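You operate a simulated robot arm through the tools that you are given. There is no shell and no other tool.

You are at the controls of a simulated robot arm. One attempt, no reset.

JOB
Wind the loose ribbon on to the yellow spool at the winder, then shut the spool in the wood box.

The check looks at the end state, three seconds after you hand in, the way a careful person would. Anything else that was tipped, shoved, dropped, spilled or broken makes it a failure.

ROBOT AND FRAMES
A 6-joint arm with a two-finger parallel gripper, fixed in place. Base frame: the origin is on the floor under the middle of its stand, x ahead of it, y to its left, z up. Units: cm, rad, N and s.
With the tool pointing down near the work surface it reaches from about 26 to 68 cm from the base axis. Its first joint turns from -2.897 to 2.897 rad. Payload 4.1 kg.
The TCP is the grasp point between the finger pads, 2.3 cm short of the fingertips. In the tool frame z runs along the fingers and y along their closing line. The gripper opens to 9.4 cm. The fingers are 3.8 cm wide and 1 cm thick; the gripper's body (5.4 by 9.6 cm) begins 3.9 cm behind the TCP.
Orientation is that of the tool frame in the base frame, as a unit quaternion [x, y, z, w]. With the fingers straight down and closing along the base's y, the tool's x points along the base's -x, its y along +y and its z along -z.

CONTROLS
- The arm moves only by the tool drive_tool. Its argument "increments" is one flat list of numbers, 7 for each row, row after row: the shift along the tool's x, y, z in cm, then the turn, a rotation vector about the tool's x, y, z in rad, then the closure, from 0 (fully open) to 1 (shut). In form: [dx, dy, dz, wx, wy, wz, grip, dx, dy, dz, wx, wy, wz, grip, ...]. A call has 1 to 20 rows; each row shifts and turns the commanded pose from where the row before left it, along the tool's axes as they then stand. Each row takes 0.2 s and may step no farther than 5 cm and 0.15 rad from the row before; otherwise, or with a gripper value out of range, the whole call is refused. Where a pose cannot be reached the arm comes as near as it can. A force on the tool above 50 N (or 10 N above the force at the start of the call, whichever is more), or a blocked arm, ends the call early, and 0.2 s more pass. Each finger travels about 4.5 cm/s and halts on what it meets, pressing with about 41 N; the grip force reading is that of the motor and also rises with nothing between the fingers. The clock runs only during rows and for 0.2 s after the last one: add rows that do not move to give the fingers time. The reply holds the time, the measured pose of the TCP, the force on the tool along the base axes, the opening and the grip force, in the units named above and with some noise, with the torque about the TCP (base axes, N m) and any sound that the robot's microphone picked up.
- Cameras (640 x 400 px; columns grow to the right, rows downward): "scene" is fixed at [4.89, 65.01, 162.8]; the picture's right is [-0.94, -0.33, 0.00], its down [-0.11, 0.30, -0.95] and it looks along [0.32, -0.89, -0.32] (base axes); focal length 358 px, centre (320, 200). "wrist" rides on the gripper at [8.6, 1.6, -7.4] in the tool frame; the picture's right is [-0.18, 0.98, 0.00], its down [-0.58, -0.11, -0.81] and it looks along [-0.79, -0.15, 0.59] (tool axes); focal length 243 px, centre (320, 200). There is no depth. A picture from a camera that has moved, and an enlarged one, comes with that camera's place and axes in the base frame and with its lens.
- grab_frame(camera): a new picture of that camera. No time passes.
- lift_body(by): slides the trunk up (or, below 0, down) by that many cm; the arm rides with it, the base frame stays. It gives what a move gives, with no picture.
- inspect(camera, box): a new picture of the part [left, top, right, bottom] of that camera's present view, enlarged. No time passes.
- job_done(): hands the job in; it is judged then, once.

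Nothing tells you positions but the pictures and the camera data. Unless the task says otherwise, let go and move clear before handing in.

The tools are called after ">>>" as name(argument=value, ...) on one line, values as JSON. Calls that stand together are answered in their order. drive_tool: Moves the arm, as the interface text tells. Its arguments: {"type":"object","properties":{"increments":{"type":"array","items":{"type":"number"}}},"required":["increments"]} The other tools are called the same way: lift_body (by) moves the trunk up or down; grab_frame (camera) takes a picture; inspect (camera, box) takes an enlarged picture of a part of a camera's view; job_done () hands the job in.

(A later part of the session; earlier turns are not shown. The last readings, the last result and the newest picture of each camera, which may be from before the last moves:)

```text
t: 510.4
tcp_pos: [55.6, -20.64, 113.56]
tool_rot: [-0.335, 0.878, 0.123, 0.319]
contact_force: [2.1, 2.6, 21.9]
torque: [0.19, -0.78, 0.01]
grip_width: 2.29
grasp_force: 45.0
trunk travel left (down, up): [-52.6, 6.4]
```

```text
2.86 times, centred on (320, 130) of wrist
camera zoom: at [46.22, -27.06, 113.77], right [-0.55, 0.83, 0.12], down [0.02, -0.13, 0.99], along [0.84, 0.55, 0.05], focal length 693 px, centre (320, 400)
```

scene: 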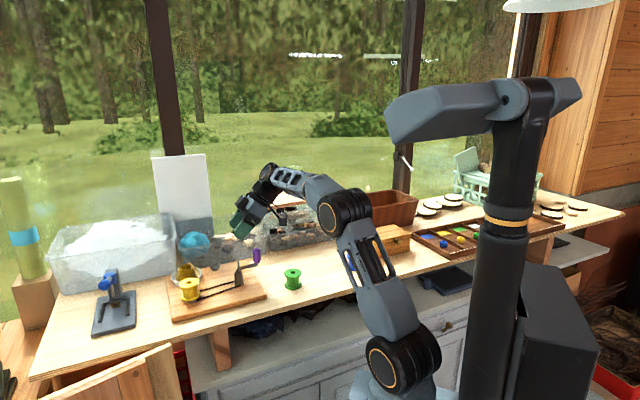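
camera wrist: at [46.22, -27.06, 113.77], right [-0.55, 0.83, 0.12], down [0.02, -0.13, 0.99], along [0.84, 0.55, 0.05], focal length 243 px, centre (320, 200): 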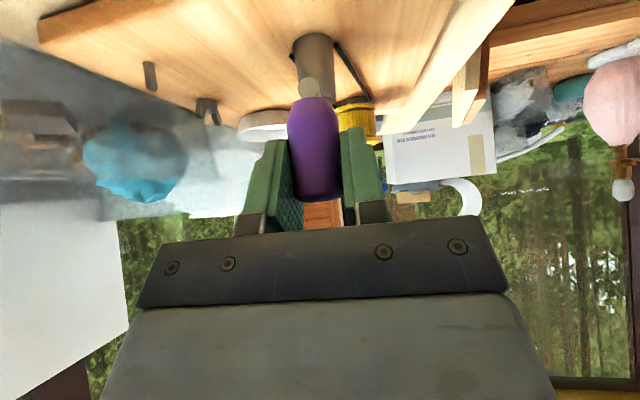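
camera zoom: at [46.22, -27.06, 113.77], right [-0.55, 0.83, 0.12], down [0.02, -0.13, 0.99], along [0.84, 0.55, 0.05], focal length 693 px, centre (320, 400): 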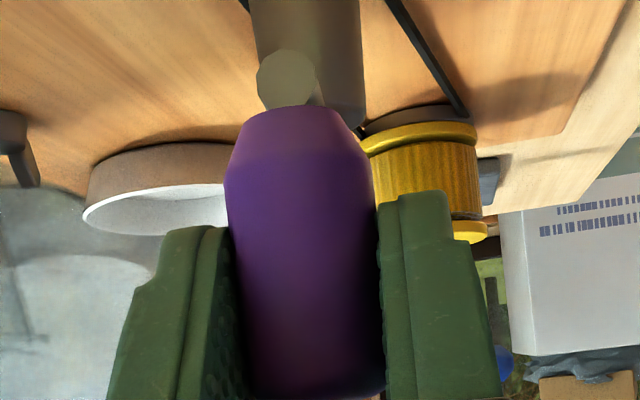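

All the ribbon is on the spool and the dish is empty. I'll release the handle and lift clear.

>>> drive_tool(increments=[-0.064, 0, -0.077, 0, 0, 0, 1, -0.064, 0, -0.077, 0, 0, 0, 1, 0, 0, 0, 0, 0, 0, 0.7, 0, 0, 0, 0, 0, 0, 0.5, 0, 0, 0, 0, 0, 0, 0.35, 0, 0, 0, 0, 0, 0, 0.3, 0, 0, 0, 0, 0, 0, 0.3])

>>> drive_tool(increments=[-0.13, 0, -0.154, 0, 0, 0, 0.3, -0.256, 0, -0.308, 0, 0, 0, 0.3, -0.32, 0, -0.385, 0, 0, 0, 0.3, -0.32, 0, -0.385, 0, 0, 0, 0.3, -0.32, 0, -0.385, 0, 0, 0, 0.3, -0.32, 0, -0.385, 0, 0, 0, 0.3, -0.32, 0, -0.385, 0, 0, 0, 0.3, -0.32, 0, -0.385, 0, 0, 0, 0.3, -0.32, 0, -0.385, 0, 0, 0, 0.3, -0.32, 0, -0.385, 0, 0, 0, 0.3, -0.32, 0, -0.385, 0, 0, 0, 0.3, -0.32, 0, -0.385, 0, 0, 0, 0.3, -0.32, 0, -0.385, 0, 0, 0, 0.3, -0.32, 0, -0.385, 0, 0, 0, 0.3, -0.32, 0, -0.385, 0, 0, 0, 0.3, -0.256, 0, -0.308, 0, 0, 0, 0.3, -0.13, 0, -0.154, 0, 0, 0, 0.3, 0, 0, 0, 0, 0, 0, 0.3])

>>> inspect(camera="scene", box=[170, 205, 290, 305])

>>> inspect(camera="scene", box=[320, 50, 640, 250])

```text
t: 512.0
tcp_pos: [55.93, -20.74, 113.68]
tool_rot: [-0.335, 0.879, 0.123, 0.317]
contact_force: [0.9, -0.1, 0.3]
torque: [-0.01, -0.01, 0.0]
grip_width: 6.6
grasp_force: 0.0
trunk travel left (down, up): [-52.6, 6.4]
```

```text
t: 515.8
tcp_pos: [55.79, -20.82, 121.38]
tool_rot: [-0.334, 0.879, 0.124, 0.318]
contact_force: [0.5, -0.1, -0.4]
torque: [0.0, 0.03, -0.01]
grip_width: 6.58
grasp_force: 0.1
trunk travel left (down, up): [-52.6, 6.4]
```

```text
4.00 times, centred on (230, 255) of scene
camera zoom: at [4.89, 65.01, 162.8], right [-0.94, -0.33, 0.0], down [-0.11, 0.3, -0.95], along [0.32, -0.89, -0.32], focal length 1434 px, centre (680, -20)
```

zoom: 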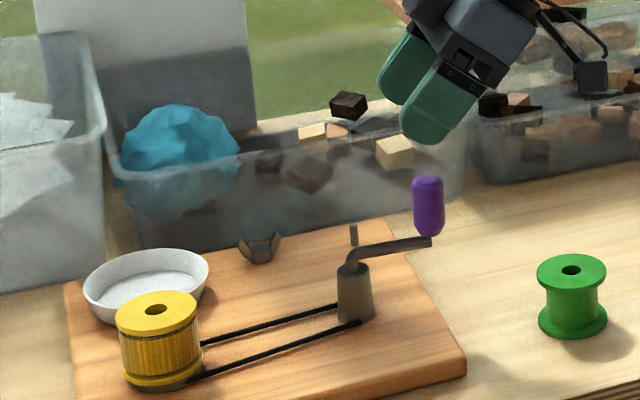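

```text
2.00 times, centred on (480, 150) of scene
camera zoom: at [4.89, 65.01, 162.8], right [-0.94, -0.33, 0.0], down [-0.11, 0.3, -0.95], along [0.32, -0.89, -0.32], focal length 717 px, centre (0, 300)
```

zoom: 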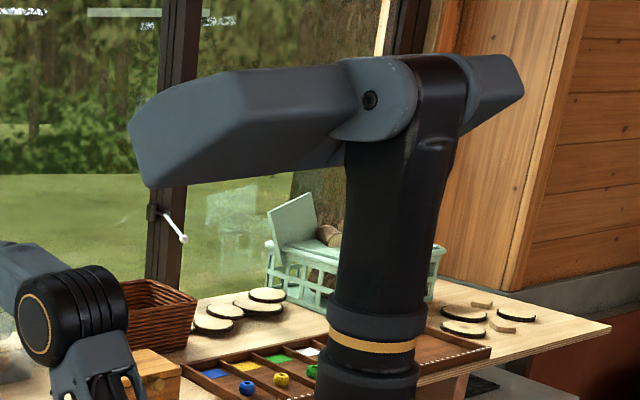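

Released cleanly, and the handle stayed put. I'll move toward the spool gently in the leaning state.

>>> drive_tool(increments=[-0.1, 0.026, 0.084, 0, 0, 0, 0.3, -0.2, 0.052, 0.168, 0, 0, 0, 0.3, -0.3015, 0.0781, 0.2515, 0, 0, 0, 0.3, -0.3015, 0.0781, 0.2515, 0, 0, 0, 0.3, -0.3015, 0.0781, 0.2515, 0, 0, 0, 0.3, -0.3015, 0.0781, 0.2515, 0, 0, 0, 0.3, -0.3015, 0.0781, 0.2515, 0, 0, 0, 0.3, -0.3015, 0.0781, 0.2515, 0, 0, 0, 0.3, -0.3015, 0.0781, 0.2515, 0, 0, 0, 0.3, -0.3015, 0.0781, 0.2515, 0, 0, 0, 0.3, -0.3015, 0.0781, 0.2515, 0, 0, 0, 0.3, -0.3015, 0.0781, 0.2515, 0, 0, 0, 0.3, -0.3015, 0.0781, 0.2515, 0, 0, 0, 0.3, -0.3015, 0.0781, 0.2515, 0, 0, 0, 0.3, -0.3015, 0.0781, 0.2515, 0, 0, 0, 0.3, -0.3015, 0.0781, 0.2515, 0, 0, 0, 0.3, -0.3015, 0.0781, 0.2515, 0, 0, 0, 0.3, -0.2, 0.052, 0.168, 0, 0, 0, 0.3, -0.1, 0.026, 0.084, 0, 0, 0, 0.3, 0, 0, 0, 0, 0, 0, 0.3])

>>> drive_tool(increments=[0, 0, 0, 0, -0.006, 0, 0.3, 0, 0, 0, 0, -0.012, 0, 0.3, 0, 0, 0, 0, -0.012, 0, 0.3, 0, 0, 0, 0, -0.012, 0, 0.3, 0, 0, 0, 0, -0.012, 0, 0.3, 0, 0, 0, 0, -0.012, 0, 0.3, 0, 0, 0, 0, -0.012, 0, 0.3, 0, 0, 0, 0, -0.012, 0, 0.3, 0, 0, 0, 0, -0.012, 0, 0.3, 0, 0, 0, 0, -0.012, 0, 0.3, 0, 0, 0, 0, -0.012, 0, 0.3, 0, 0, 0, 0, -0.012, 0, 0.3, 0, 0, 0, 0, -0.012, 0, 0.3, 0, 0, 0, 0, -0.012, 0, 0.3, 0, 0, 0, 0, -0.012, 0, 0.3, 0, 0, 0, 0, -0.012, 0, 0.3, 0, 0, 0, 0, -0.012, 0, 0.3, 0, 0, 0, 0, -0.012, 0, 0.3, 0, 0, 0, 0, -0.006, 0, 0.3, 0, 0, 0, 0, 0, 0, 0.3])

```text
t: 520.0
tcp_pos: [59.86, -15.32, 121.49]
tool_rot: [-0.334, 0.879, 0.123, 0.318]
contact_force: [-0.8, 0.4, 1.0]
torque: [0.04, 0.05, 0.0]
grip_width: 6.58
grasp_force: 0.0
trunk travel left (down, up): [-52.6, 6.4]
```

```text
t: 524.2
tcp_pos: [59.91, -15.39, 121.31]
tool_rot: [-0.319, 0.839, 0.159, 0.411]
contact_force: [-0.1, -0.1, -0.8]
torque: [0.02, -0.02, 0.02]
grip_width: 6.58
grasp_force: 0.1
trunk travel left (down, up): [-52.6, 6.4]
```

Now at 0.91 rad tilt, which lowers the turning moment at the spindle. I'll move over to above the spool slowly.

>>> drive_tool(increments=[-0.1, 0.02, 0.13, 0, 0, 0, 0.3, -0.2122, 0.0427, 0.2749, 0, 0, 0, 0.3, -0.2122, 0.0427, 0.2749, 0, 0, 0, 0.3, -0.2122, 0.0427, 0.2749, 0, 0, 0, 0.3, -0.2122, 0.0427, 0.2749, 0, 0, 0, 0.3, -0.2122, 0.0427, 0.2749, 0, 0, 0, 0.3, -0.2122, 0.0427, 0.2749, 0, 0, 0, 0.3, -0.2122, 0.0427, 0.2749, 0, 0, 0, 0.3, -0.2122, 0.0427, 0.2749, 0, 0, 0, 0.3, -0.2122, 0.0427, 0.2749, 0, 0, 0, 0.3, -0.2122, 0.0427, 0.2749, 0, 0, 0, 0.3, -0.2122, 0.0427, 0.2749, 0, 0, 0, 0.3, -0.2122, 0.0427, 0.2749, 0, 0, 0, 0.3, -0.2122, 0.0427, 0.2749, 0, 0, 0, 0.3, -0.2122, 0.0427, 0.2749, 0, 0, 0, 0.3, -0.2122, 0.0427, 0.2749, 0, 0, 0, 0.3, -0.2122, 0.0427, 0.2749, 0, 0, 0, 0.3, -0.2122, 0.0427, 0.2749, 0, 0, 0, 0.3, -0.1, 0.02, 0.13, 0, 0, 0, 0.3, 0, 0, 0, 0, 0, 0, 0.3])

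>>> drive_tool(increments=[-0.1, 0.02, 0.13, 0, 0, 0, 0.3, -0.2, 0.04, 0.26, 0, 0, 0, 0.3, -0.2, 0.04, 0.26, 0, 0, 0, 0.3, -0.2, 0.04, 0.26, 0, 0, 0, 0.3, -0.2, 0.04, 0.26, 0, 0, 0, 0.3, -0.2, 0.04, 0.26, 0, 0, 0, 0.3, -0.2, 0.04, 0.26, 0, 0, 0, 0.3, -0.2, 0.04, 0.26, 0, 0, 0, 0.3, -0.2, 0.04, 0.26, 0, 0, 0, 0.3, -0.2, 0.04, 0.26, 0, 0, 0, 0.3, -0.1, 0.02, 0.13, 0, 0, 0, 0.3, 0, 0, 0, 0, 0, 0, 0.3])

```text
t: 528.4
tcp_pos: [63.99, -10.68, 121.43]
tool_rot: [-0.319, 0.839, 0.159, 0.411]
contact_force: [0.1, 0.1, 0.0]
torque: [-0.03, 0.01, 0.01]
grip_width: 6.55
grasp_force: 0.1
trunk travel left (down, up): [-52.6, 6.4]
```

```text
t: 531.0
tcp_pos: [66.22, -8.24, 121.47]
tool_rot: [-0.318, 0.839, 0.158, 0.411]
contact_force: [-0.5, -0.3, -0.9]
torque: [0.01, 0.02, -0.01]
grip_width: 6.55
grasp_force: 0.1
trunk travel left (down, up): [-52.6, 6.4]
```

>>> drive_tool(increments=[-0.07, 0.016, 0.09, 0, 0, 0, 0.3, -0.133, 0.0304, 0.1725, 0, 0, 0, 0.3, -0.133, 0.0304, 0.1725, 0, 0, 0, 0.3, -0.133, 0.0304, 0.1725, 0, 0, 0, 0.3, -0.133, 0.0304, 0.1725, 0, 0, 0, 0.3, -0.133, 0.0304, 0.1725, 0, 0, 0, 0.3, -0.133, 0.0304, 0.1725, 0, 0, 0, 0.3, -0.133, 0.0304, 0.1725, 0, 0, 0, 0.3, -0.133, 0.0304, 0.1725, 0, 0, 0, 0.3, -0.133, 0.0304, 0.1725, 0, 0, 0, 0.3, -0.133, 0.0304, 0.1725, 0, 0, 0, 0.3, -0.133, 0.0304, 0.1725, 0, 0, 0, 0.3, -0.133, 0.0304, 0.1725, 0, 0, 0, 0.3, -0.133, 0.0304, 0.1725, 0, 0, 0, 0.3, -0.133, 0.0304, 0.1725, 0, 0, 0, 0.3, -0.07, 0.016, 0.09, 0, 0, 0, 0.3, 0, 0, 0, 0, 0, 0, 0.3])

>>> drive_tool(increments=[0.16, 0, 0.122, 0, 0, 0, 0.3, 0.24, 0, 0.183, 0, 0, 0, 0.3, 0.316, 0, 0.2446, 0, 0, 0, 0.3, 0.316, 0, 0.2446, 0, 0, 0, 0.3, 0.316, 0, 0.2446, 0, 0, 0, 0.3, 0.316, 0, 0.2446, 0, 0, 0, 0.3, 0.316, 0, 0.2446, 0, 0, 0, 0.3, 0.316, 0, 0.2446, 0, 0, 0, 0.3, 0.316, 0, 0.2446, 0, 0, 0, 0.3, 0.24, 0, 0.183, 0, 0, 0, 0.3, 0.16, 0, 0.122, 0, 0, 0, 0.3, 0, 0, 0, 0, 0, 0, 0.3])

>>> grab_frame(camera="wrist")

>>> inspect(camera="scene", box=[160, 220, 280, 310])

```text
t: 534.6
tcp_pos: [68.36, -5.72, 121.42]
tool_rot: [-0.318, 0.839, 0.159, 0.411]
contact_force: [0.4, 1.1, 0.3]
torque: [0.02, 0.0, -0.01]
grip_width: 6.58
grasp_force: 0.1
trunk travel left (down, up): [-52.6, 6.4]
```

```text
t: 537.2
tcp_pos: [68.33, -5.71, 117.5]
tool_rot: [-0.319, 0.84, 0.159, 0.41]
contact_force: [-0.5, 0.4, 0.4]
torque: [0.01, 0.0, -0.01]
grip_width: 6.6
grasp_force: 0.0
trunk travel left (down, up): [-52.6, 6.4]
```

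```text
taken
camera wrist: at [59.01, -11.96, 115.28], right [-0.57, 0.81, 0.15], down [-0.14, -0.27, 0.95], along [0.81, 0.52, 0.26], focal length 243 px, centre (320, 200)
```

wrist: 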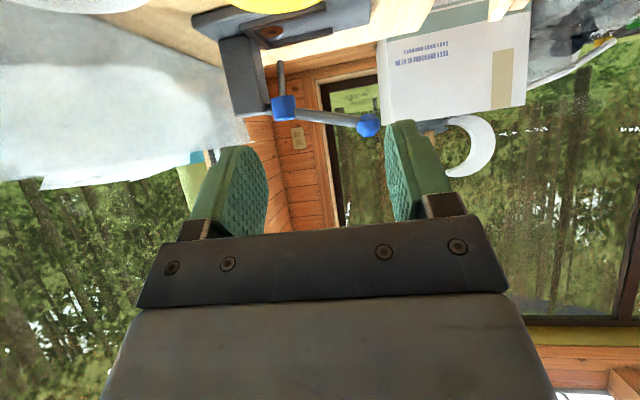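

```text
4.44 times, centred on (220, 265) of scene
camera zoom: at [4.89, 65.01, 162.8], right [-0.94, -0.33, 0.0], down [-0.11, 0.3, -0.95], along [0.32, -0.89, -0.32], focal length 1594 px, centre (764, -89)
```

zoom: 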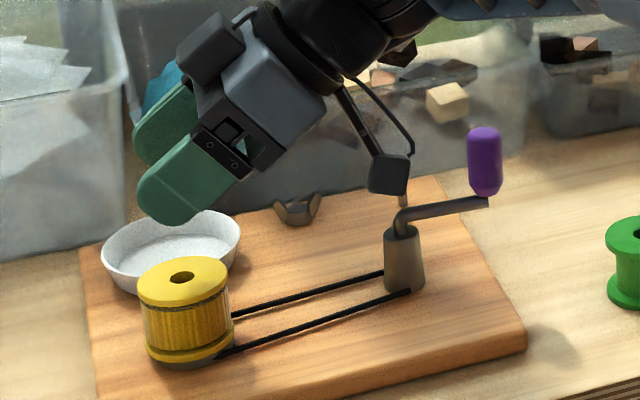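

Directly above the wound spool. I'll descend with the fingers straddling it.

>>> drive_tool(increments=[0.12, 0, 0.092, 0, 0, 0, 0.3, 0.237, 0, 0.1834, 0, 0, 0, 0.3, 0.237, 0, 0.1834, 0, 0, 0, 0.3, 0.237, 0, 0.1834, 0, 0, 0, 0.3, 0.237, 0, 0.1834, 0, 0, 0, 0.3, 0.237, 0, 0.1834, 0, 0, 0, 0.3, 0.237, 0, 0.1834, 0, 0, 0, 0.3, 0.237, 0, 0.1834, 0, 0, 0, 0.3, 0.237, 0, 0.1834, 0, 0, 0, 0.3, 0.237, 0, 0.1834, 0, 0, 0, 0.3, 0.237, 0, 0.1834, 0, 0, 0, 0.3, 0.237, 0, 0.1834, 0, 0, 0, 0.3, 0.237, 0, 0.1834, 0, 0, 0, 0.3, 0.237, 0, 0.1834, 0, 0, 0, 0.3, 0.237, 0, 0.1834, 0, 0, 0, 0.3, 0.237, 0, 0.1834, 0, 0, 0, 0.3, 0.12, 0, 0.092, 0, 0, 0, 0.3, 0, 0, 0, 0, 0, 0, 0.3])

>>> grab_frame(camera="wrist")

>>> inspect(camera="scene", box=[160, 220, 280, 310])

```text
t: 541.0
tcp_pos: [68.24, -5.82, 112.79]
tool_rot: [-0.319, 0.839, 0.158, 0.411]
contact_force: [0.0, 0.1, 0.5]
torque: [-0.02, 0.03, 0.0]
grip_width: 6.6
grasp_force: 0.1
trunk travel left (down, up): [-52.6, 6.4]
```

```text
taken
camera wrist: at [58.88, -12.05, 110.48], right [-0.57, 0.81, 0.15], down [-0.13, -0.27, 0.95], along [0.81, 0.52, 0.26], focal length 243 px, centre (320, 200)
```

wrist: 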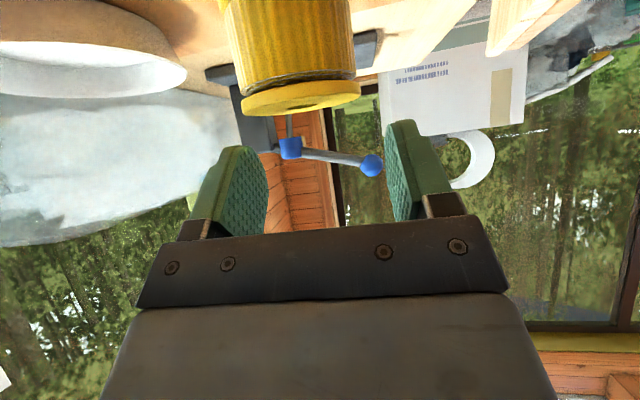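

```text
4.44 times, centred on (220, 265) of scene
camera zoom: at [4.89, 65.01, 162.8], right [-0.94, -0.33, 0.0], down [-0.11, 0.3, -0.95], along [0.32, -0.89, -0.32], focal length 1594 px, centre (764, -89)
```

zoom: 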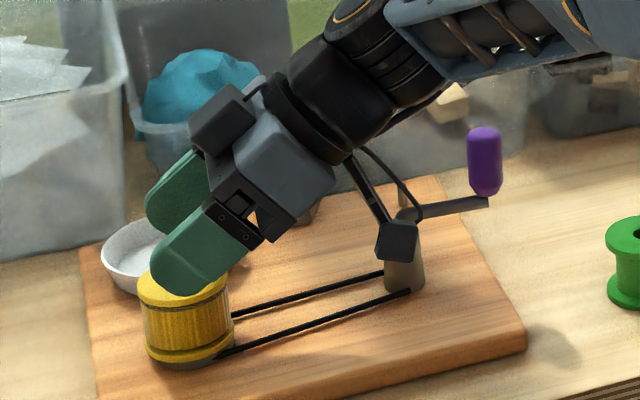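

The spool sits about 0.45 cm to one side of the finger centre. I'll shift sideways by that amount and continue down.

>>> drive_tool(increments=[0, -0.1, 0, 0, 0, 0, 0.3, 0, -0.15, 0, 0, 0, 0, 0.3, 0, -0.15, 0, 0, 0, 0, 0.3, 0, -0.05, 0, 0, 0, 0, 0.3, 0, 0, 0, 0, 0, 0, 0.3])

>>> drive_tool(increments=[0.08, 0, 0.06, 0, 0, 0, 0.3, 0.16, 0, 0.122, 0, 0, 0, 0.3, 0.198, 0, 0.153, 0, 0, 0, 0.3, 0.198, 0, 0.153, 0, 0, 0, 0.3, 0.198, 0, 0.153, 0, 0, 0, 0.3, 0.198, 0, 0.153, 0, 0, 0, 0.3, 0.198, 0, 0.153, 0, 0, 0, 0.3, 0.198, 0, 0.153, 0, 0, 0, 0.3, 0.08, 0, 0.06, 0, 0, 0, 0.3, 0, 0, 0, 0, 0, 0, 0.3])

>>> grab_frame(camera="wrist")

>>> inspect(camera="scene", box=[170, 240, 250, 310])

```text
t: 542.2
tcp_pos: [68.46, -6.16, 112.68]
tool_rot: [-0.319, 0.839, 0.158, 0.411]
contact_force: [0.2, 0.0, -0.9]
torque: [0.01, 0.0, -0.01]
grip_width: 6.58
grasp_force: 0.0
trunk travel left (down, up): [-52.6, 6.4]
```

```text
t: 544.4
tcp_pos: [68.54, -6.09, 110.78]
tool_rot: [-0.319, 0.839, 0.159, 0.411]
contact_force: [-0.8, 0.3, -0.2]
torque: [0.05, 0.04, -0.03]
grip_width: 6.57
grasp_force: 0.1
trunk travel left (down, up): [-52.6, 6.4]
```

```text
taken
camera wrist: at [59.2, -12.41, 108.59], right [-0.57, 0.81, 0.15], down [-0.13, -0.27, 0.95], along [0.81, 0.52, 0.26], focal length 243 px, centre (320, 200)
```

wrist: 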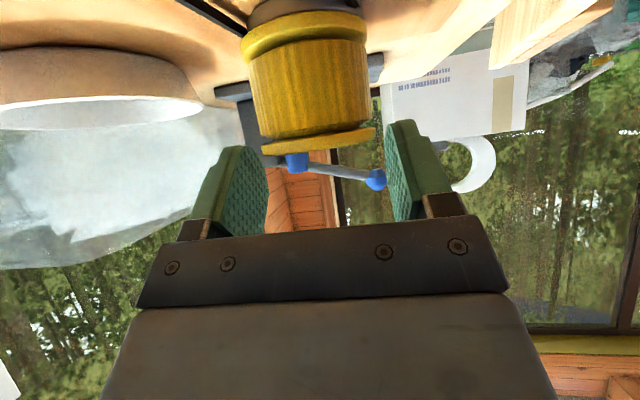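

```text
5.71 times, centred on (210, 275) of scene
camera zoom: at [4.89, 65.01, 162.8], right [-0.94, -0.33, 0.0], down [-0.11, 0.3, -0.95], along [0.32, -0.89, -0.32], focal length 2049 px, centre (949, -229)
```

zoom: 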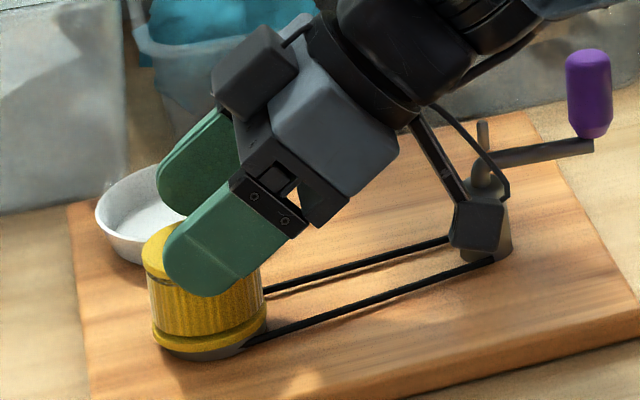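

Centred now. I'll go down the last 1.3 cm and grip the flange.

>>> drive_tool(increments=[0.08, 0, 0.06, 0, 0, 0, 0.3, 0.158, 0, 0.122, 0, 0, 0, 0.3, 0.158, 0, 0.122, 0, 0, 0, 0.3, 0.158, 0, 0.122, 0, 0, 0, 0.3, 0.158, 0, 0.122, 0, 0, 0, 0.3, 0.158, 0, 0.122, 0, 0, 0, 0.3, 0.158, 0, 0.122, 0, 0, 0, 0.3, 0.04, 0, 0.03, 0, 0, 0, 0.3, 0, 0, 0, 0, 0, 0, 0.3])

>>> drive_tool(increments=[0, 0, 0, 0, 0, 0, 0.4, 0, 0, 0, 0, 0, 0, 0.48, 0, 0, 0, 0, 0, 0, 1, 0, 0, 0, 0, 0, 0, 1, 0, 0, 0, 0, 0, 0, 1, 0, 0, 0, 0, 0, 0, 1])

>>> inspect(camera="wrist", box=[200, 20, 440, 220])

>>> inspect(camera="scene", box=[170, 240, 250, 310])

```text
t: 546.4
tcp_pos: [68.53, -6.23, 109.53]
tool_rot: [-0.319, 0.839, 0.159, 0.41]
contact_force: [0.3, 0.1, -0.3]
torque: [-0.01, 0.0, -0.03]
grip_width: 6.58
grasp_force: 0.1
trunk travel left (down, up): [-52.6, 6.4]
```

```text
t: 547.8
tcp_pos: [68.38, -6.22, 109.5]
tool_rot: [-0.319, 0.839, 0.159, 0.412]
contact_force: [0.6, 0.3, 0.3]
torque: [0.0, -0.01, -0.02]
grip_width: 4.8
grasp_force: 40.8
trunk travel left (down, up): [-52.6, 6.4]
```

```text
2.00 times, centred on (320, 120) of wrist
camera zoom: at [59.16, -12.4, 107.28], right [-0.57, 0.81, 0.15], down [-0.13, -0.27, 0.95], along [0.81, 0.52, 0.26], focal length 485 px, centre (320, 360)
```

zoom: 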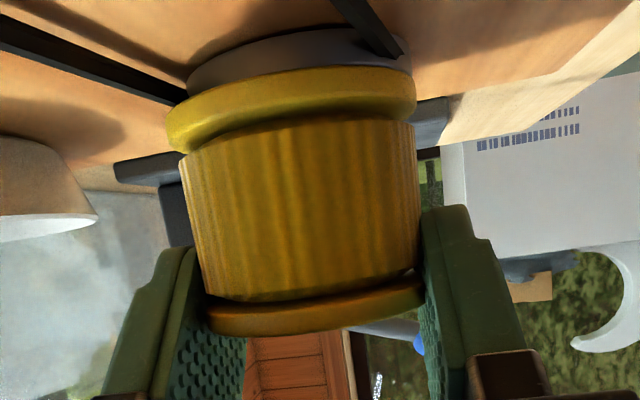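

```text
5.71 times, centred on (210, 275) of scene
camera zoom: at [4.89, 65.01, 162.8], right [-0.94, -0.33, 0.0], down [-0.11, 0.3, -0.95], along [0.32, -0.89, -0.32], focal length 2049 px, centre (949, -229)
```

zoom: 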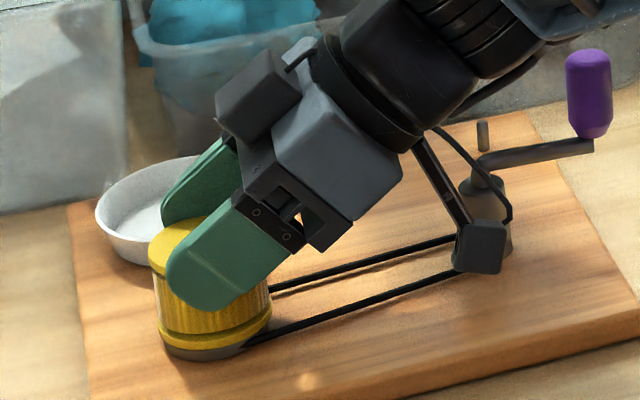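

The wound spool is gripped. I'll lift it straight up off the pin.

>>> drive_tool(increments=[-0.08, 0, -0.061, 0, 0, 0, 1, -0.16, 0, -0.122, 0, 0, 0, 1, -0.2, 0, -0.153, 0, 0, 0, 1, -0.237, 0, -0.183, 0, 0, 0, 1, -0.237, 0, -0.183, 0, 0, 0, 1, -0.237, 0, -0.183, 0, 0, 0, 1, -0.237, 0, -0.183, 0, 0, 0, 1, -0.237, 0, -0.183, 0, 0, 0, 1, -0.237, 0, -0.183, 0, 0, 0, 1, -0.237, 0, -0.183, 0, 0, 0, 1, -0.237, 0, -0.183, 0, 0, 0, 1, -0.237, 0, -0.183, 0, 0, 0, 1, -0.237, 0, -0.183, 0, 0, 0, 1, -0.237, 0, -0.183, 0, 0, 0, 1, -0.237, 0, -0.183, 0, 0, 0, 1, -0.237, 0, -0.183, 0, 0, 0, 1, -0.237, 0, -0.183, 0, 0, 0, 1, -0.12, 0, -0.092, 0, 0, 0, 1, 0, 0, 0, 0, 0, 0, 1])

>>> inspect(camera="scene", box=[160, 225, 260, 310])

>>> inspect(camera="wrist", box=[200, 20, 440, 220])

```text
t: 551.8
tcp_pos: [68.7, -6.12, 114.52]
tool_rot: [-0.319, 0.839, 0.159, 0.411]
contact_force: [-0.3, 0.2, 0.1]
torque: [0.0, 0.0, -0.01]
grip_width: 4.76
grasp_force: 40.6
trunk travel left (down, up): [-52.6, 6.4]
```

```text
4.71 times, centred on (210, 268) of scene
camera zoom: at [4.89, 65.01, 162.8], right [-0.94, -0.33, 0.0], down [-0.11, 0.3, -0.95], along [0.32, -0.89, -0.32], focal length 1687 px, centre (838, -118)
```

zoom: 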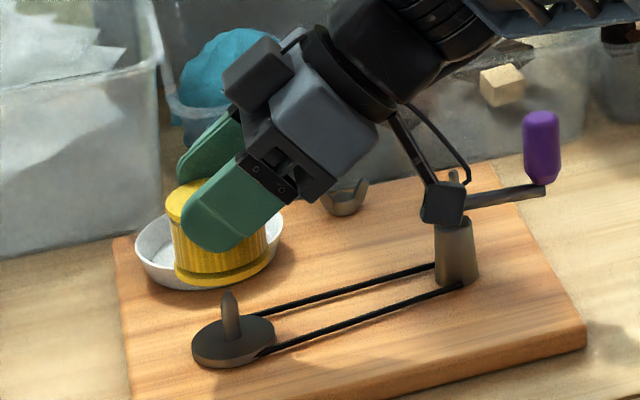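

```text
2.00 times, centred on (320, 120) of wrist
camera zoom: at [59.26, -12.36, 112.17], right [-0.57, 0.81, 0.15], down [-0.14, -0.27, 0.95], along [0.81, 0.52, 0.26], focal length 485 px, centre (320, 360)
```

zoom: 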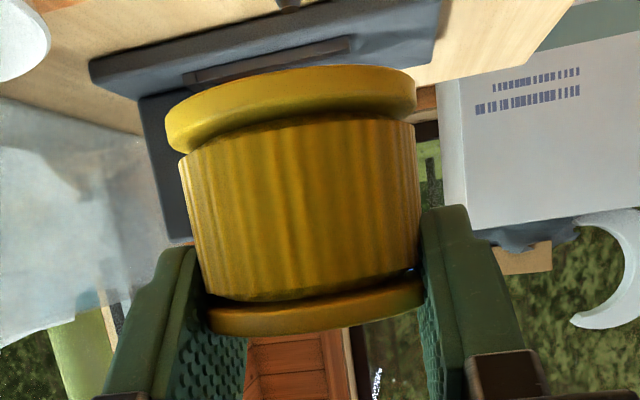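

The spool is off the pin, full of ribbon and level. I'll raise it and retreat to the upright zone.

>>> drive_tool(increments=[-0.16, 0, -0.122, 0, 0, 0, 1, -0.316, 0, -0.2446, 0, 0, 0, 1, -0.396, 0, -0.306, 0, 0, 0, 1, -0.396, 0, -0.306, 0, 0, 0, 1, -0.396, 0, -0.306, 0, 0, 0, 1, -0.396, 0, -0.306, 0, 0, 0, 1, -0.396, 0, -0.306, 0, 0, 0, 1, -0.396, 0, -0.306, 0, 0, 0, 1, -0.396, 0, -0.306, 0, 0, 0, 1, -0.396, 0, -0.306, 0, 0, 0, 1, -0.396, 0, -0.306, 0, 0, 0, 1, -0.396, 0, -0.306, 0, 0, 0, 1, -0.396, 0, -0.306, 0, 0, 0, 1, -0.396, 0, -0.306, 0, 0, 0, 1, -0.396, 0, -0.306, 0, 0, 0, 1, -0.316, 0, -0.2446, 0, 0, 0, 1, -0.16, 0, -0.122, 0, 0, 0, 1, 0, 0, 0, 0, 0, 0, 1])

>>> drive_tool(increments=[0.18, -0.04, -0.236, 0, 0, 0, 1, 0.364, -0.0732, -0.471, 0, 0, 0, 1, 0.6, -0.122, -0.785, 0, 0, 0, 1, 0.6, -0.122, -0.785, 0, 0, 0, 1, 0.6, -0.122, -0.785, 0, 0, 0, 1, 0.6, -0.122, -0.785, 0, 0, 0, 1, 0.6, -0.122, -0.785, 0, 0, 0, 1, 0.6, -0.122, -0.785, 0, 0, 0, 1, 0.6, -0.122, -0.785, 0, 0, 0, 1, 0.6, -0.122, -0.785, 0, 0, 0, 1, 0.6, -0.122, -0.785, 0, 0, 0, 1, 0.6, -0.122, -0.785, 0, 0, 0, 1, 0.6, -0.122, -0.785, 0, 0, 0, 1, 0.6, -0.122, -0.785, 0, 0, 0, 1, 0.6, -0.122, -0.785, 0, 0, 0, 1, 0.364, -0.0732, -0.471, 0, 0, 0, 1, 0.18, -0.04, -0.236, 0, 0, 0, 1, 0, 0, 0, 0, 0, 0, 1])

>>> drive_tool(increments=[0, 0, 0, 0, 0, 0, 1, 0, 0, 0, 0, 0, 0, 1, 0, 0, 0, 0, 0, 0, 1])

>>> grab_frame(camera="scene")

```text
t: 555.6
tcp_pos: [68.74, -6.3, 122.16]
tool_rot: [-0.318, 0.839, 0.158, 0.411]
contact_force: [-0.2, 0.0, -0.9]
torque: [-0.03, 0.04, -0.03]
grip_width: 4.42
grasp_force: 40.8
trunk travel left (down, up): [-52.6, 6.4]
```

```text
t: 559.4
tcp_pos: [58.62, -17.39, 122.45]
tool_rot: [-0.32, 0.839, 0.16, 0.411]
contact_force: [0.6, -0.5, -0.8]
torque: [0.05, 0.0, -0.02]
grip_width: 4.43
grasp_force: 41.0
trunk travel left (down, up): [-52.6, 6.4]
```

```text
t: 560.2
tcp_pos: [58.71, -17.3, 122.47]
tool_rot: [-0.319, 0.839, 0.159, 0.411]
contact_force: [0.4, -0.5, -0.6]
torque: [0.03, 0.01, -0.01]
grip_width: 4.41
grasp_force: 41.0
trunk travel left (down, up): [-52.6, 6.4]
```

```text
taken
```

scene: 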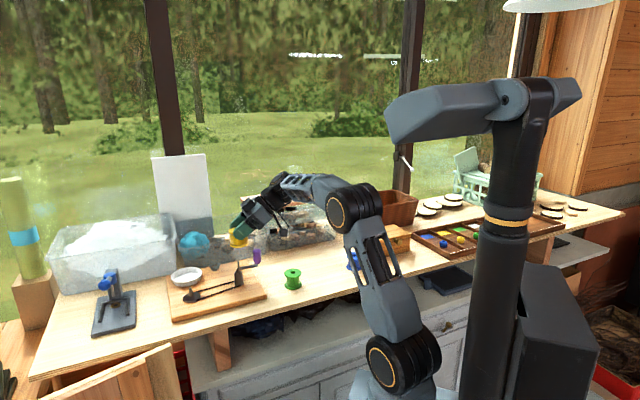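

>>> drive_tool(increments=[0.2, -0.06, -0.26, 0, 0, 0, 1, 0.4, -0.13, -0.52, 0, 0, 0, 1, 0.599, -0.19, -0.7765, 0, 0, 0, 1, 0.599, -0.19, -0.7765, 0, 0, 0, 1, 0.599, -0.19, -0.7765, 0, 0, 0, 1, 0.599, -0.19, -0.7765, 0, 0, 0, 1, 0.599, -0.19, -0.7765, 0, 0, 0, 1, 0.599, -0.19, -0.7765, 0, 0, 0, 1, 0.599, -0.19, -0.7765, 0, 0, 0, 1, 0.599, -0.19, -0.7765, 0, 0, 0, 1, 0.599, -0.19, -0.7765, 0, 0, 0, 1, 0.599, -0.19, -0.7765, 0, 0, 0, 1, 0.599, -0.19, -0.7765, 0, 0, 0, 1, 0.599, -0.19, -0.7765, 0, 0, 0, 1, 0.599, -0.19, -0.7765, 0, 0, 0, 1, 0.4, -0.13, -0.52, 0, 0, 0, 1, 0.2, -0.06, -0.26, 0, 0, 0, 1, 0, 0, 0, 0, 0, 0, 1])

>>> drive_tool(increments=[0, 0, 0, 0, 0, 0, 1, 0, 0, 0, 0, 0, 0, 1, 0, 0, 0, 0, 0, 0, 1, 0, 0, 0, 0, 0, 0, 1, 0, 0, 0, 0, 0, 0, 1])

>>> grab_frame(camera="scene")

```text
t: 564.0
tcp_pos: [49.43, -29.81, 122.43]
tool_rot: [-0.318, 0.84, 0.161, 0.409]
contact_force: [-0.5, -0.2, -0.7]
torque: [-0.03, -0.02, 0.0]
grip_width: 4.42
grasp_force: 40.5
trunk travel left (down, up): [-52.6, 6.4]
```

```text
t: 565.2
tcp_pos: [49.52, -29.58, 122.32]
tool_rot: [-0.319, 0.84, 0.16, 0.408]
contact_force: [0.4, 0.2, 0.1]
torque: [-0.01, -0.02, 0.0]
grip_width: 4.42
grasp_force: 40.8
trunk travel left (down, up): [-52.6, 6.4]
```

```text
taken
```

scene: 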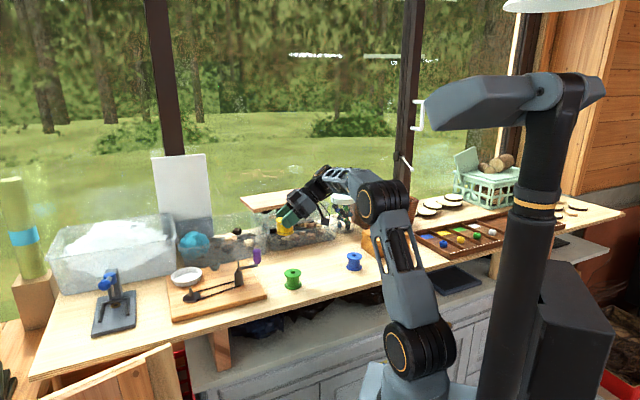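

It passed back to upright without any shove. I'll now set the spool down on a clear patch of bench so I can open the box.

>>> drive_tool(increments=[0.25, -0.02, -0.32, 0, 0, 0, 1, 0.5, -0.034, -0.643, 0, 0, 0, 1, 0.55, -0.04, -0.71, 0, 0, 0, 1, 0.55, -0.04, -0.71, 0, 0, 0, 1, 0.5, -0.034, -0.643, 0, 0, 0, 1, 0.4, -0.02, -0.52, 0, 0, 0, 1, 0.2, -0.01, -0.26, 0, 0, 0, 1, 0, 0, 0, 0, 0, 0, 1])

>>> drive_tool(increments=[0.24, 0, 0.183, 0, 0, 0, 1, 0.47, 0, 0.367, 0, 0, 0, 1, 0.71, 0, 0.55, 0, 0, 0, 1, 0.71, 0, 0.55, 0, 0, 0, 1, 0.71, 0, 0.55, 0, 0, 0, 1, 0.71, 0, 0.55, 0, 0, 0, 1, 0.71, 0, 0.55, 0, 0, 0, 1, 0.71, 0, 0.55, 0, 0, 0, 1, 0.71, 0, 0.55, 0, 0, 0, 1, 0.71, 0, 0.55, 0, 0, 0, 1, 0.71, 0, 0.55, 0, 0, 0, 1, 0.71, 0, 0.55, 0, 0, 0, 1, 0.71, 0, 0.55, 0, 0, 0, 1, 0.71, 0, 0.55, 0, 0, 0, 1, 0.47, 0, 0.367, 0, 0, 0, 1, 0.24, 0, 0.183, 0, 0, 0, 1, 0, 0, 0, 0, 0, 0, 1])

>>> grab_frame(camera="wrist")

>>> inspect(camera="scene", box=[260, 200, 380, 300])

```text
t: 567.0
tcp_pos: [45.94, -32.88, 122.38]
tool_rot: [-0.319, 0.84, 0.161, 0.408]
contact_force: [-0.2, 0.0, -0.1]
torque: [0.01, -0.01, 0.01]
grip_width: 4.42
grasp_force: 41.3
trunk travel left (down, up): [-52.6, 6.4]
```

```text
t: 570.6
tcp_pos: [46.1, -32.71, 109.63]
tool_rot: [-0.32, 0.84, 0.161, 0.407]
contact_force: [0.0, -0.7, 0.0]
torque: [-0.03, 0.01, -0.01]
grip_width: 4.41
grasp_force: 41.1
trunk travel left (down, up): [-52.6, 6.4]
```

```text
taken
camera wrist: at [36.79, -39.01, 107.47], right [-0.57, 0.81, 0.15], down [-0.13, -0.27, 0.95], along [0.81, 0.53, 0.26], focal length 243 px, centre (320, 200)
```

wrist: 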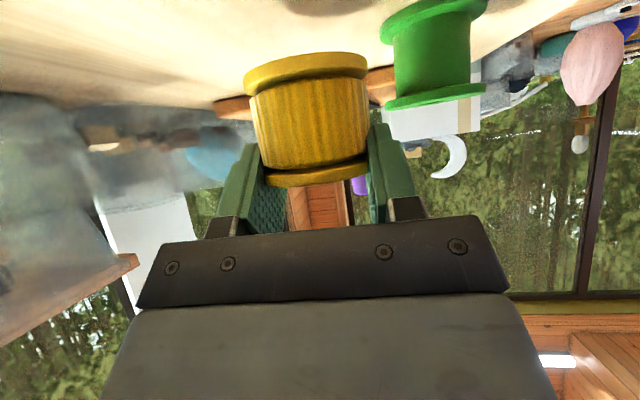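

```text
4.00 times, centred on (320, 250) of scene
camera zoom: at [4.89, 65.01, 162.8], right [-0.94, -0.33, 0.0], down [-0.11, 0.3, -0.95], along [0.32, -0.89, -0.32], focal length 1434 px, centre (320, 0)
```

zoom: 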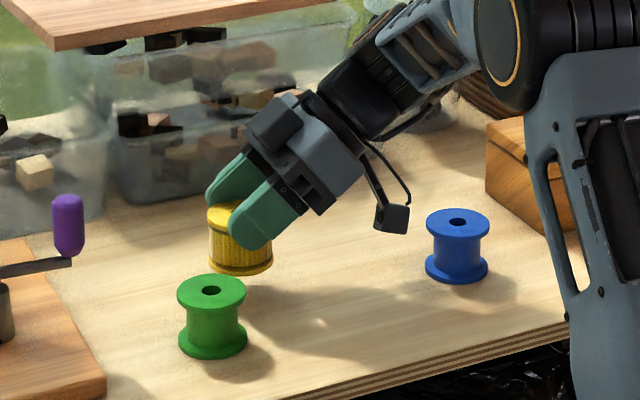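

About 3 cm above the bench. I'll ease it down to contact.

>>> drive_tool(increments=[0.24, 0, 0.183, 0, 0, 0, 1, 0.4, 0, 0.306, 0, 0, 0, 1, 0.4, 0, 0.306, 0, 0, 0, 1, 0.4, 0, 0.306, 0, 0, 0, 1, 0.24, 0, 0.183, 0, 0, 0, 1, 0.12, 0, 0.092, 0, 0, 0, 1, 0.08, 0, 0.061, 0, 0, 0, 1, 0, 0, 0, 0, 0, 0, 1])

>>> drive_tool(increments=[0.08, 0, 0.061, 0, 0, 0, 1, 0.08, 0, 0.061, 0, 0, 0, 1, 0, 0, 0, 0, 0, 0, 1])

>>> drive_tool(increments=[0.08, 0, 0.061, 0, 0, 0, 1, 0.08, 0, 0.061, 0, 0, 0, 1, 0, 0, 0, 0, 0, 0, 1])

>>> drive_tool(increments=[0.08, 0, 0.061, 0, 0, 0, 1, 0, 0, 0, 0, 0, 0, 1])

```text
t: 572.4
tcp_pos: [46.18, -32.91, 107.43]
tool_rot: [-0.319, 0.84, 0.161, 0.408]
contact_force: [-0.2, 0.9, 0.4]
torque: [0.0, -0.02, 0.0]
grip_width: 4.41
grasp_force: 40.7
trunk travel left (down, up): [-52.6, 6.4]
```

```text
t: 573.2
tcp_pos: [46.07, -32.77, 107.02]
tool_rot: [-0.319, 0.84, 0.161, 0.407]
contact_force: [0.5, 0.5, -0.1]
torque: [0.02, 0.01, -0.03]
grip_width: 4.4
grasp_force: 41.2
trunk travel left (down, up): [-52.6, 6.4]
```

```text
t: 574.0
tcp_pos: [46.0, -32.8, 107.07]
tool_rot: [-0.32, 0.839, 0.16, 0.409]
contact_force: [1.4, -1.9, 11.0]
torque: [-0.16, -0.32, -0.03]
grip_width: 4.41
grasp_force: 40.7
trunk travel left (down, up): [-52.6, 6.4]
```

```text
t: 574.6
tcp_pos: [45.98, -32.76, 107.13]
tool_rot: [-0.32, 0.839, 0.159, 0.41]
contact_force: [6.2, -2.3, 24.0]
torque: [-0.06, -0.63, -0.01]
grip_width: 4.42
grasp_force: 40.6
trunk travel left (down, up): [-52.6, 6.4]
```

In contact with the bench. I'll release and lift away.

>>> drive_tool(increments=[-0.08, 0, -0.061, 0, 0, 0, 1, 0, 0, 0, 0, 0, 0, 0.5, 0, 0, 0, 0, 0, 0, 0.4, 0, 0, 0, 0, 0, 0, 0.3, 0, 0, 0, 0, 0, 0, 0.25, 0, 0, 0, 0, 0, 0, 0.25])

>>> drive_tool(increments=[-0.24, 0, -0.183, 0, 0, 0, 0.25, -0.47, 0, -0.367, 0, 0, 0, 0.25, -0.71, 0, -0.55, 0, 0, 0, 0.25, -0.71, 0, -0.55, 0, 0, 0, 0.25, -0.71, 0, -0.55, 0, 0, 0, 0.25, -0.71, 0, -0.55, 0, 0, 0, 0.25, -0.71, 0, -0.55, 0, 0, 0, 0.25, -0.71, 0, -0.55, 0, 0, 0, 0.25, -0.71, 0, -0.55, 0, 0, 0, 0.25, -0.71, 0, -0.55, 0, 0, 0, 0.25, -0.71, 0, -0.55, 0, 0, 0, 0.25, -0.71, 0, -0.55, 0, 0, 0, 0.25, -0.71, 0, -0.55, 0, 0, 0, 0.25, -0.71, 0, -0.55, 0, 0, 0, 0.25, -0.47, 0, -0.367, 0, 0, 0, 0.25, -0.24, 0, -0.183, 0, 0, 0, 0.25])

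>>> inspect(camera="scene", box=[260, 200, 380, 300])

```text
t: 576.0
tcp_pos: [46.02, -32.82, 106.88]
tool_rot: [-0.319, 0.84, 0.161, 0.408]
contact_force: [-0.1, -0.4, 0.0]
torque: [0.05, 0.0, -0.01]
grip_width: 7.06
grasp_force: 0.1
trunk travel left (down, up): [-52.6, 6.4]
```

```text
t: 579.4
tcp_pos: [46.04, -32.97, 119.51]
tool_rot: [-0.32, 0.84, 0.161, 0.407]
contact_force: [0.3, 0.8, 0.6]
torque: [0.03, 0.02, -0.03]
grip_width: 7.03
grasp_force: 0.0
trunk travel left (down, up): [-52.6, 6.4]
```

```text
4.00 times, centred on (320, 250) of scene
camera zoom: at [4.89, 65.01, 162.8], right [-0.94, -0.33, 0.0], down [-0.11, 0.3, -0.95], along [0.32, -0.89, -0.32], focal length 1434 px, centre (320, 0)
```

zoom: 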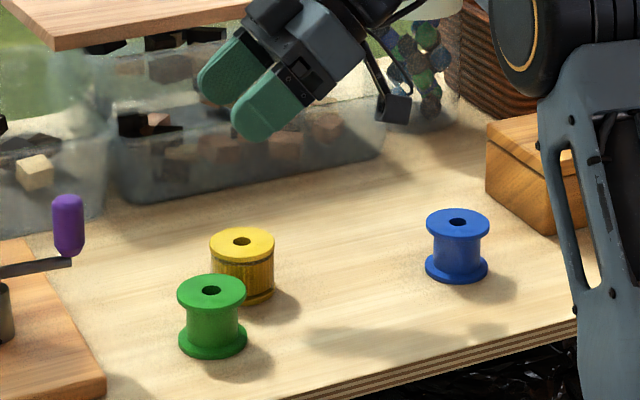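

The wound spool stands safely on the bench. Now the box: I'll raise the hand, turn it straight down facing the box, and take a look.

>>> drive_tool(increments=[-0.5, 0, -0.4, 0, 0.02, 0, 0.25, -0.6, 0, -0.5, 0, 0.045, 0, 0.25, -0.6, 0, -0.55, 0, 0.05, 0, 0.25, -0.5, 0, -0.6, 0, 0.05, 0, 0.25, -0.5, 0, -0.65, 0, 0.05, 0, 0.25, -0.4, 0, -0.7, 0, 0.05, 0, 0.25, -0.3, 0, -0.7, 0, 0.05, 0, 0.25, -0.2, 0, -0.6, 0, 0.05, 0, 0.25, 0, 0, 0, 0, 0.05, 0, 0.25, 0, 0, 0, 0, 0.05, 0, 0.25, 0, 0, 0, 0, 0.05, 0, 0.25, 0, 0, 0, 0, 0.05, 0, 0.25, 0, 0, 0, 0, 0.05, 0, 0.25, 0, 0, 0, 0, 0.05, 0, 0.25, 0, 0, 0, 0, 0.05, 0, 0.25, 0, 0, 0, 0, 0.05, 0, 0.25, 0, 0, 0, 0, 0.05, 0, 0.25, 0, 0, 0, 0, 0.05, 0, 0.25, 0, 0, 0, 0, 0.03, 0, 0.25, 0, 0, 0, 0, 0.015, 0, 0.25])

>>> drive_tool(increments=[0, 0, 0, 0, 0, 0.05, 0.25, 0, 0, 0, 0, 0, 0.1, 0.25, 0, 0, 0, 0, 0, 0.1, 0.25, 0, 0, 0, 0, 0, 0.1, 0.25, 0, 0, 0, 0, 0, 0.1, 0.25, 0, 0, 0, 0, 0, 0.1, 0.25, 0, 0, 0, 0, 0, 0.1, 0.25, 0, 0, 0, 0, 0, 0.1, 0.25, 0, 0, 0, 0, 0, 0.1, 0.25, 0, 0, 0, 0, 0, 0.1, 0.25, 0, 0, 0, 0, 0, 0.1, 0.25, 0, 0, 0, 0, 0, 0.1, 0.25, 0, 0, 0, 0, 0, 0.1, 0.25, 0, 0, 0, 0, 0, 0.1, 0.25, 0, 0, 0, 0, 0, 0.1, 0.25, 0, 0, 0, 0, 0, 0.1, 0.25, 0, 0, 0, 0, 0, 0.1, 0.25, 0, 0, 0, 0, 0, 0.1, 0.25, 0, 0, 0, 0, 0, 0.1, 0.25, 0, 0, 0, 0, 0, 0.07, 0.25])

>>> drive_tool(increments=[0, 0, 0, 0, 0, 0, 0.25, 0, 0, 0, 0, 0, 0, 0.25])

```text
t: 583.6
tcp_pos: [45.67, -33.46, 125.61]
tool_rot: [-0.358, 0.934, 0.004, -0.002]
contact_force: [-0.6, 0.1, -0.2]
torque: [-0.02, 0.0, 0.01]
grip_width: 7.05
grasp_force: 0.0
trunk travel left (down, up): [-52.6, 6.4]
```

```text
t: 587.8
tcp_pos: [45.82, -33.37, 125.61]
tool_rot: [0.56, 0.828, 0.002, -0.005]
contact_force: [0.4, 0.2, 0.4]
torque: [-0.01, 0.02, 0.0]
grip_width: 7.07
grasp_force: 0.0
trunk travel left (down, up): [-52.6, 6.4]
```

```text
t: 588.4
tcp_pos: [45.75, -33.36, 125.43]
tool_rot: [0.56, 0.828, 0.0, -0.005]
contact_force: [0.5, 0.8, 0.4]
torque: [0.05, -0.01, -0.02]
grip_width: 7.08
grasp_force: 0.0
trunk travel left (down, up): [-52.6, 6.4]
```

>>> drive_tool(increments=[0.03, -0.5, 0.04, 0, 0, 0, 0.25, 0.06, -1, 0.08, 0, 0, 0, 0.25, 0.1, -1.7, 0.13, 0, 0, 0, 0.25, 0.1, -1.7, 0.13, 0, 0, 0, 0.25, 0.1, -1.7, 0.13, 0, 0, 0, 0.25, 0.1, -1.7, 0.13, 0, 0, 0, 0.25, 0.1, -1.7, 0.13, 0, 0, 0, 0.25, 0.1, -1.7, 0.13, 0, 0, 0, 0.25, 0.1, -1.7, 0.13, 0, 0, 0, 0.25, 0.1, -1.7, 0.13, 0, 0, 0, 0.25, 0.1, -1.7, 0.13, 0, 0, 0, 0.25, 0.1, -1.7, 0.13, 0, 0, 0, 0.25, 0.1, -1.7, 0.13, 0, 0, 0, 0.25, 0.1, -1.7, 0.13, 0, 0, 0, 0.25, 0.1, -1.7, 0.13, 0, 0, 0, 0.25, 0.1, -1.7, 0.13, 0, 0, 0, 0.25, 0.1, -1.7, 0.13, 0, 0, 0, 0.25, 0.06, -1, 0.08, 0, 0, 0, 0.25, 0.03, -0.5, 0.04, 0, 0, 0, 0.25, 0, 0, 0, 0, 0, 0, 0.25])

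>>> drive_tool(increments=[0, 0, 0, 0, 0, 0, 0.25, 0, 0, 0, 0, 0, 0, 0.25])

>>> grab_frame(camera="wrist")

>>> grab_frame(camera="scene")

>>> inspect(camera="wrist", box=[160, 0, 480, 200])

```text
t: 592.6
tcp_pos: [18.55, -42.43, 123.38]
tool_rot: [0.56, 0.829, 0.001, -0.004]
contact_force: [-0.2, -0.9, -0.2]
torque: [-0.01, -0.01, 0.0]
grip_width: 7.06
grasp_force: 0.1
trunk travel left (down, up): [-52.6, 6.4]
```

```text
t: 593.2
tcp_pos: [18.64, -42.42, 123.45]
tool_rot: [0.56, 0.828, 0.001, -0.005]
contact_force: [0.6, 0.0, -0.4]
torque: [-0.02, 0.04, 0.0]
grip_width: 7.04
grasp_force: 0.1
trunk travel left (down, up): [-52.6, 6.4]
```

```text
taken
camera wrist: at [17.07, -33.82, 130.97], right [0.98, 0.2, -0.01], down [0.12, -0.59, 0.8], along [0.15, -0.79, -0.6], focal length 243 px, centre (320, 200)
```

wrist: 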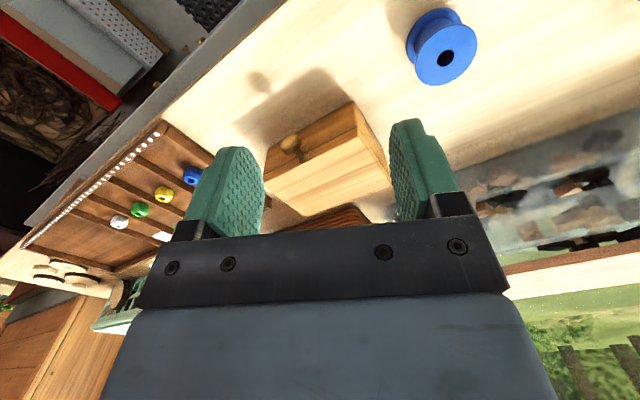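

```text
taken
```

scene: 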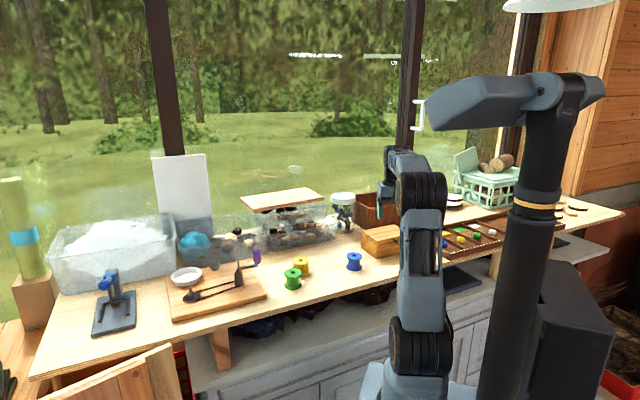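

```text
2.00 times, centred on (320, 100) of wrist
camera zoom: at [17.07, -33.82, 130.97], right [0.98, 0.2, -0.01], down [0.12, -0.59, 0.8], along [0.15, -0.79, -0.6], focal length 485 px, centre (320, 400)
```

zoom: 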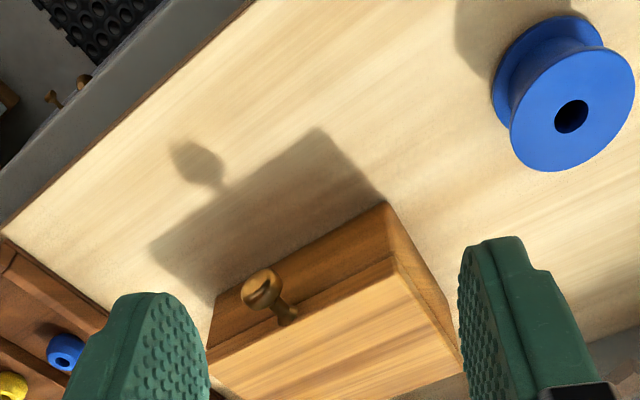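

I have a good view of the box and its knob. I'll enlarge it to understand the lid.

>>> inspect(camera="wrist", box=[250, 90, 400, 210])

>>> inspect(camera="scene", box=[330, 190, 450, 280])

```text
3.33 times, centred on (325, 150) of wrist
camera zoom: at [17.07, -33.82, 130.97], right [0.98, 0.2, -0.01], down [0.12, -0.59, 0.8], along [0.15, -0.79, -0.6], focal length 809 px, centre (303, 367)
```

zoom: 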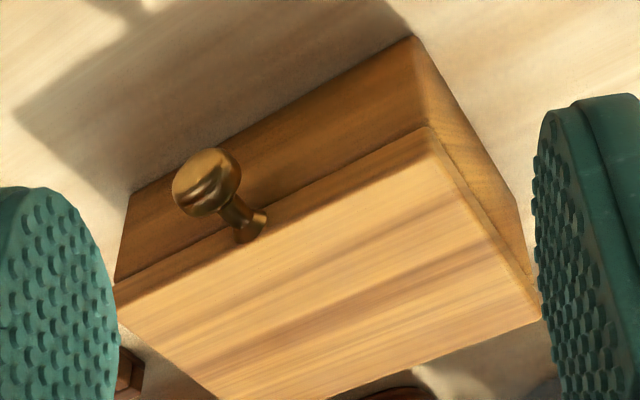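

```text
4.44 times, centred on (390, 235) of scene
camera zoom: at [4.89, 65.01, 162.8], right [-0.94, -0.33, 0.0], down [-0.11, 0.3, -0.95], along [0.32, -0.89, -0.32], focal length 1594 px, centre (9, 44)
```

zoom: 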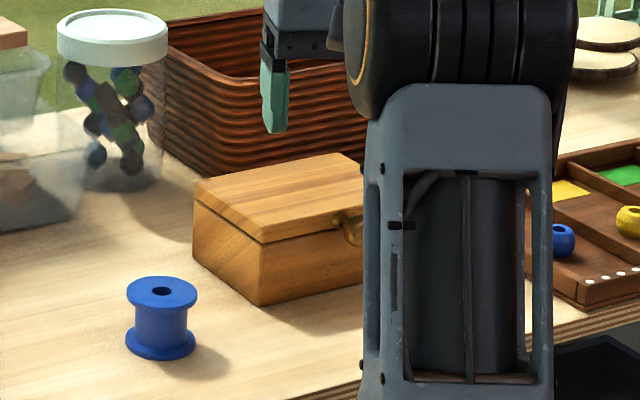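

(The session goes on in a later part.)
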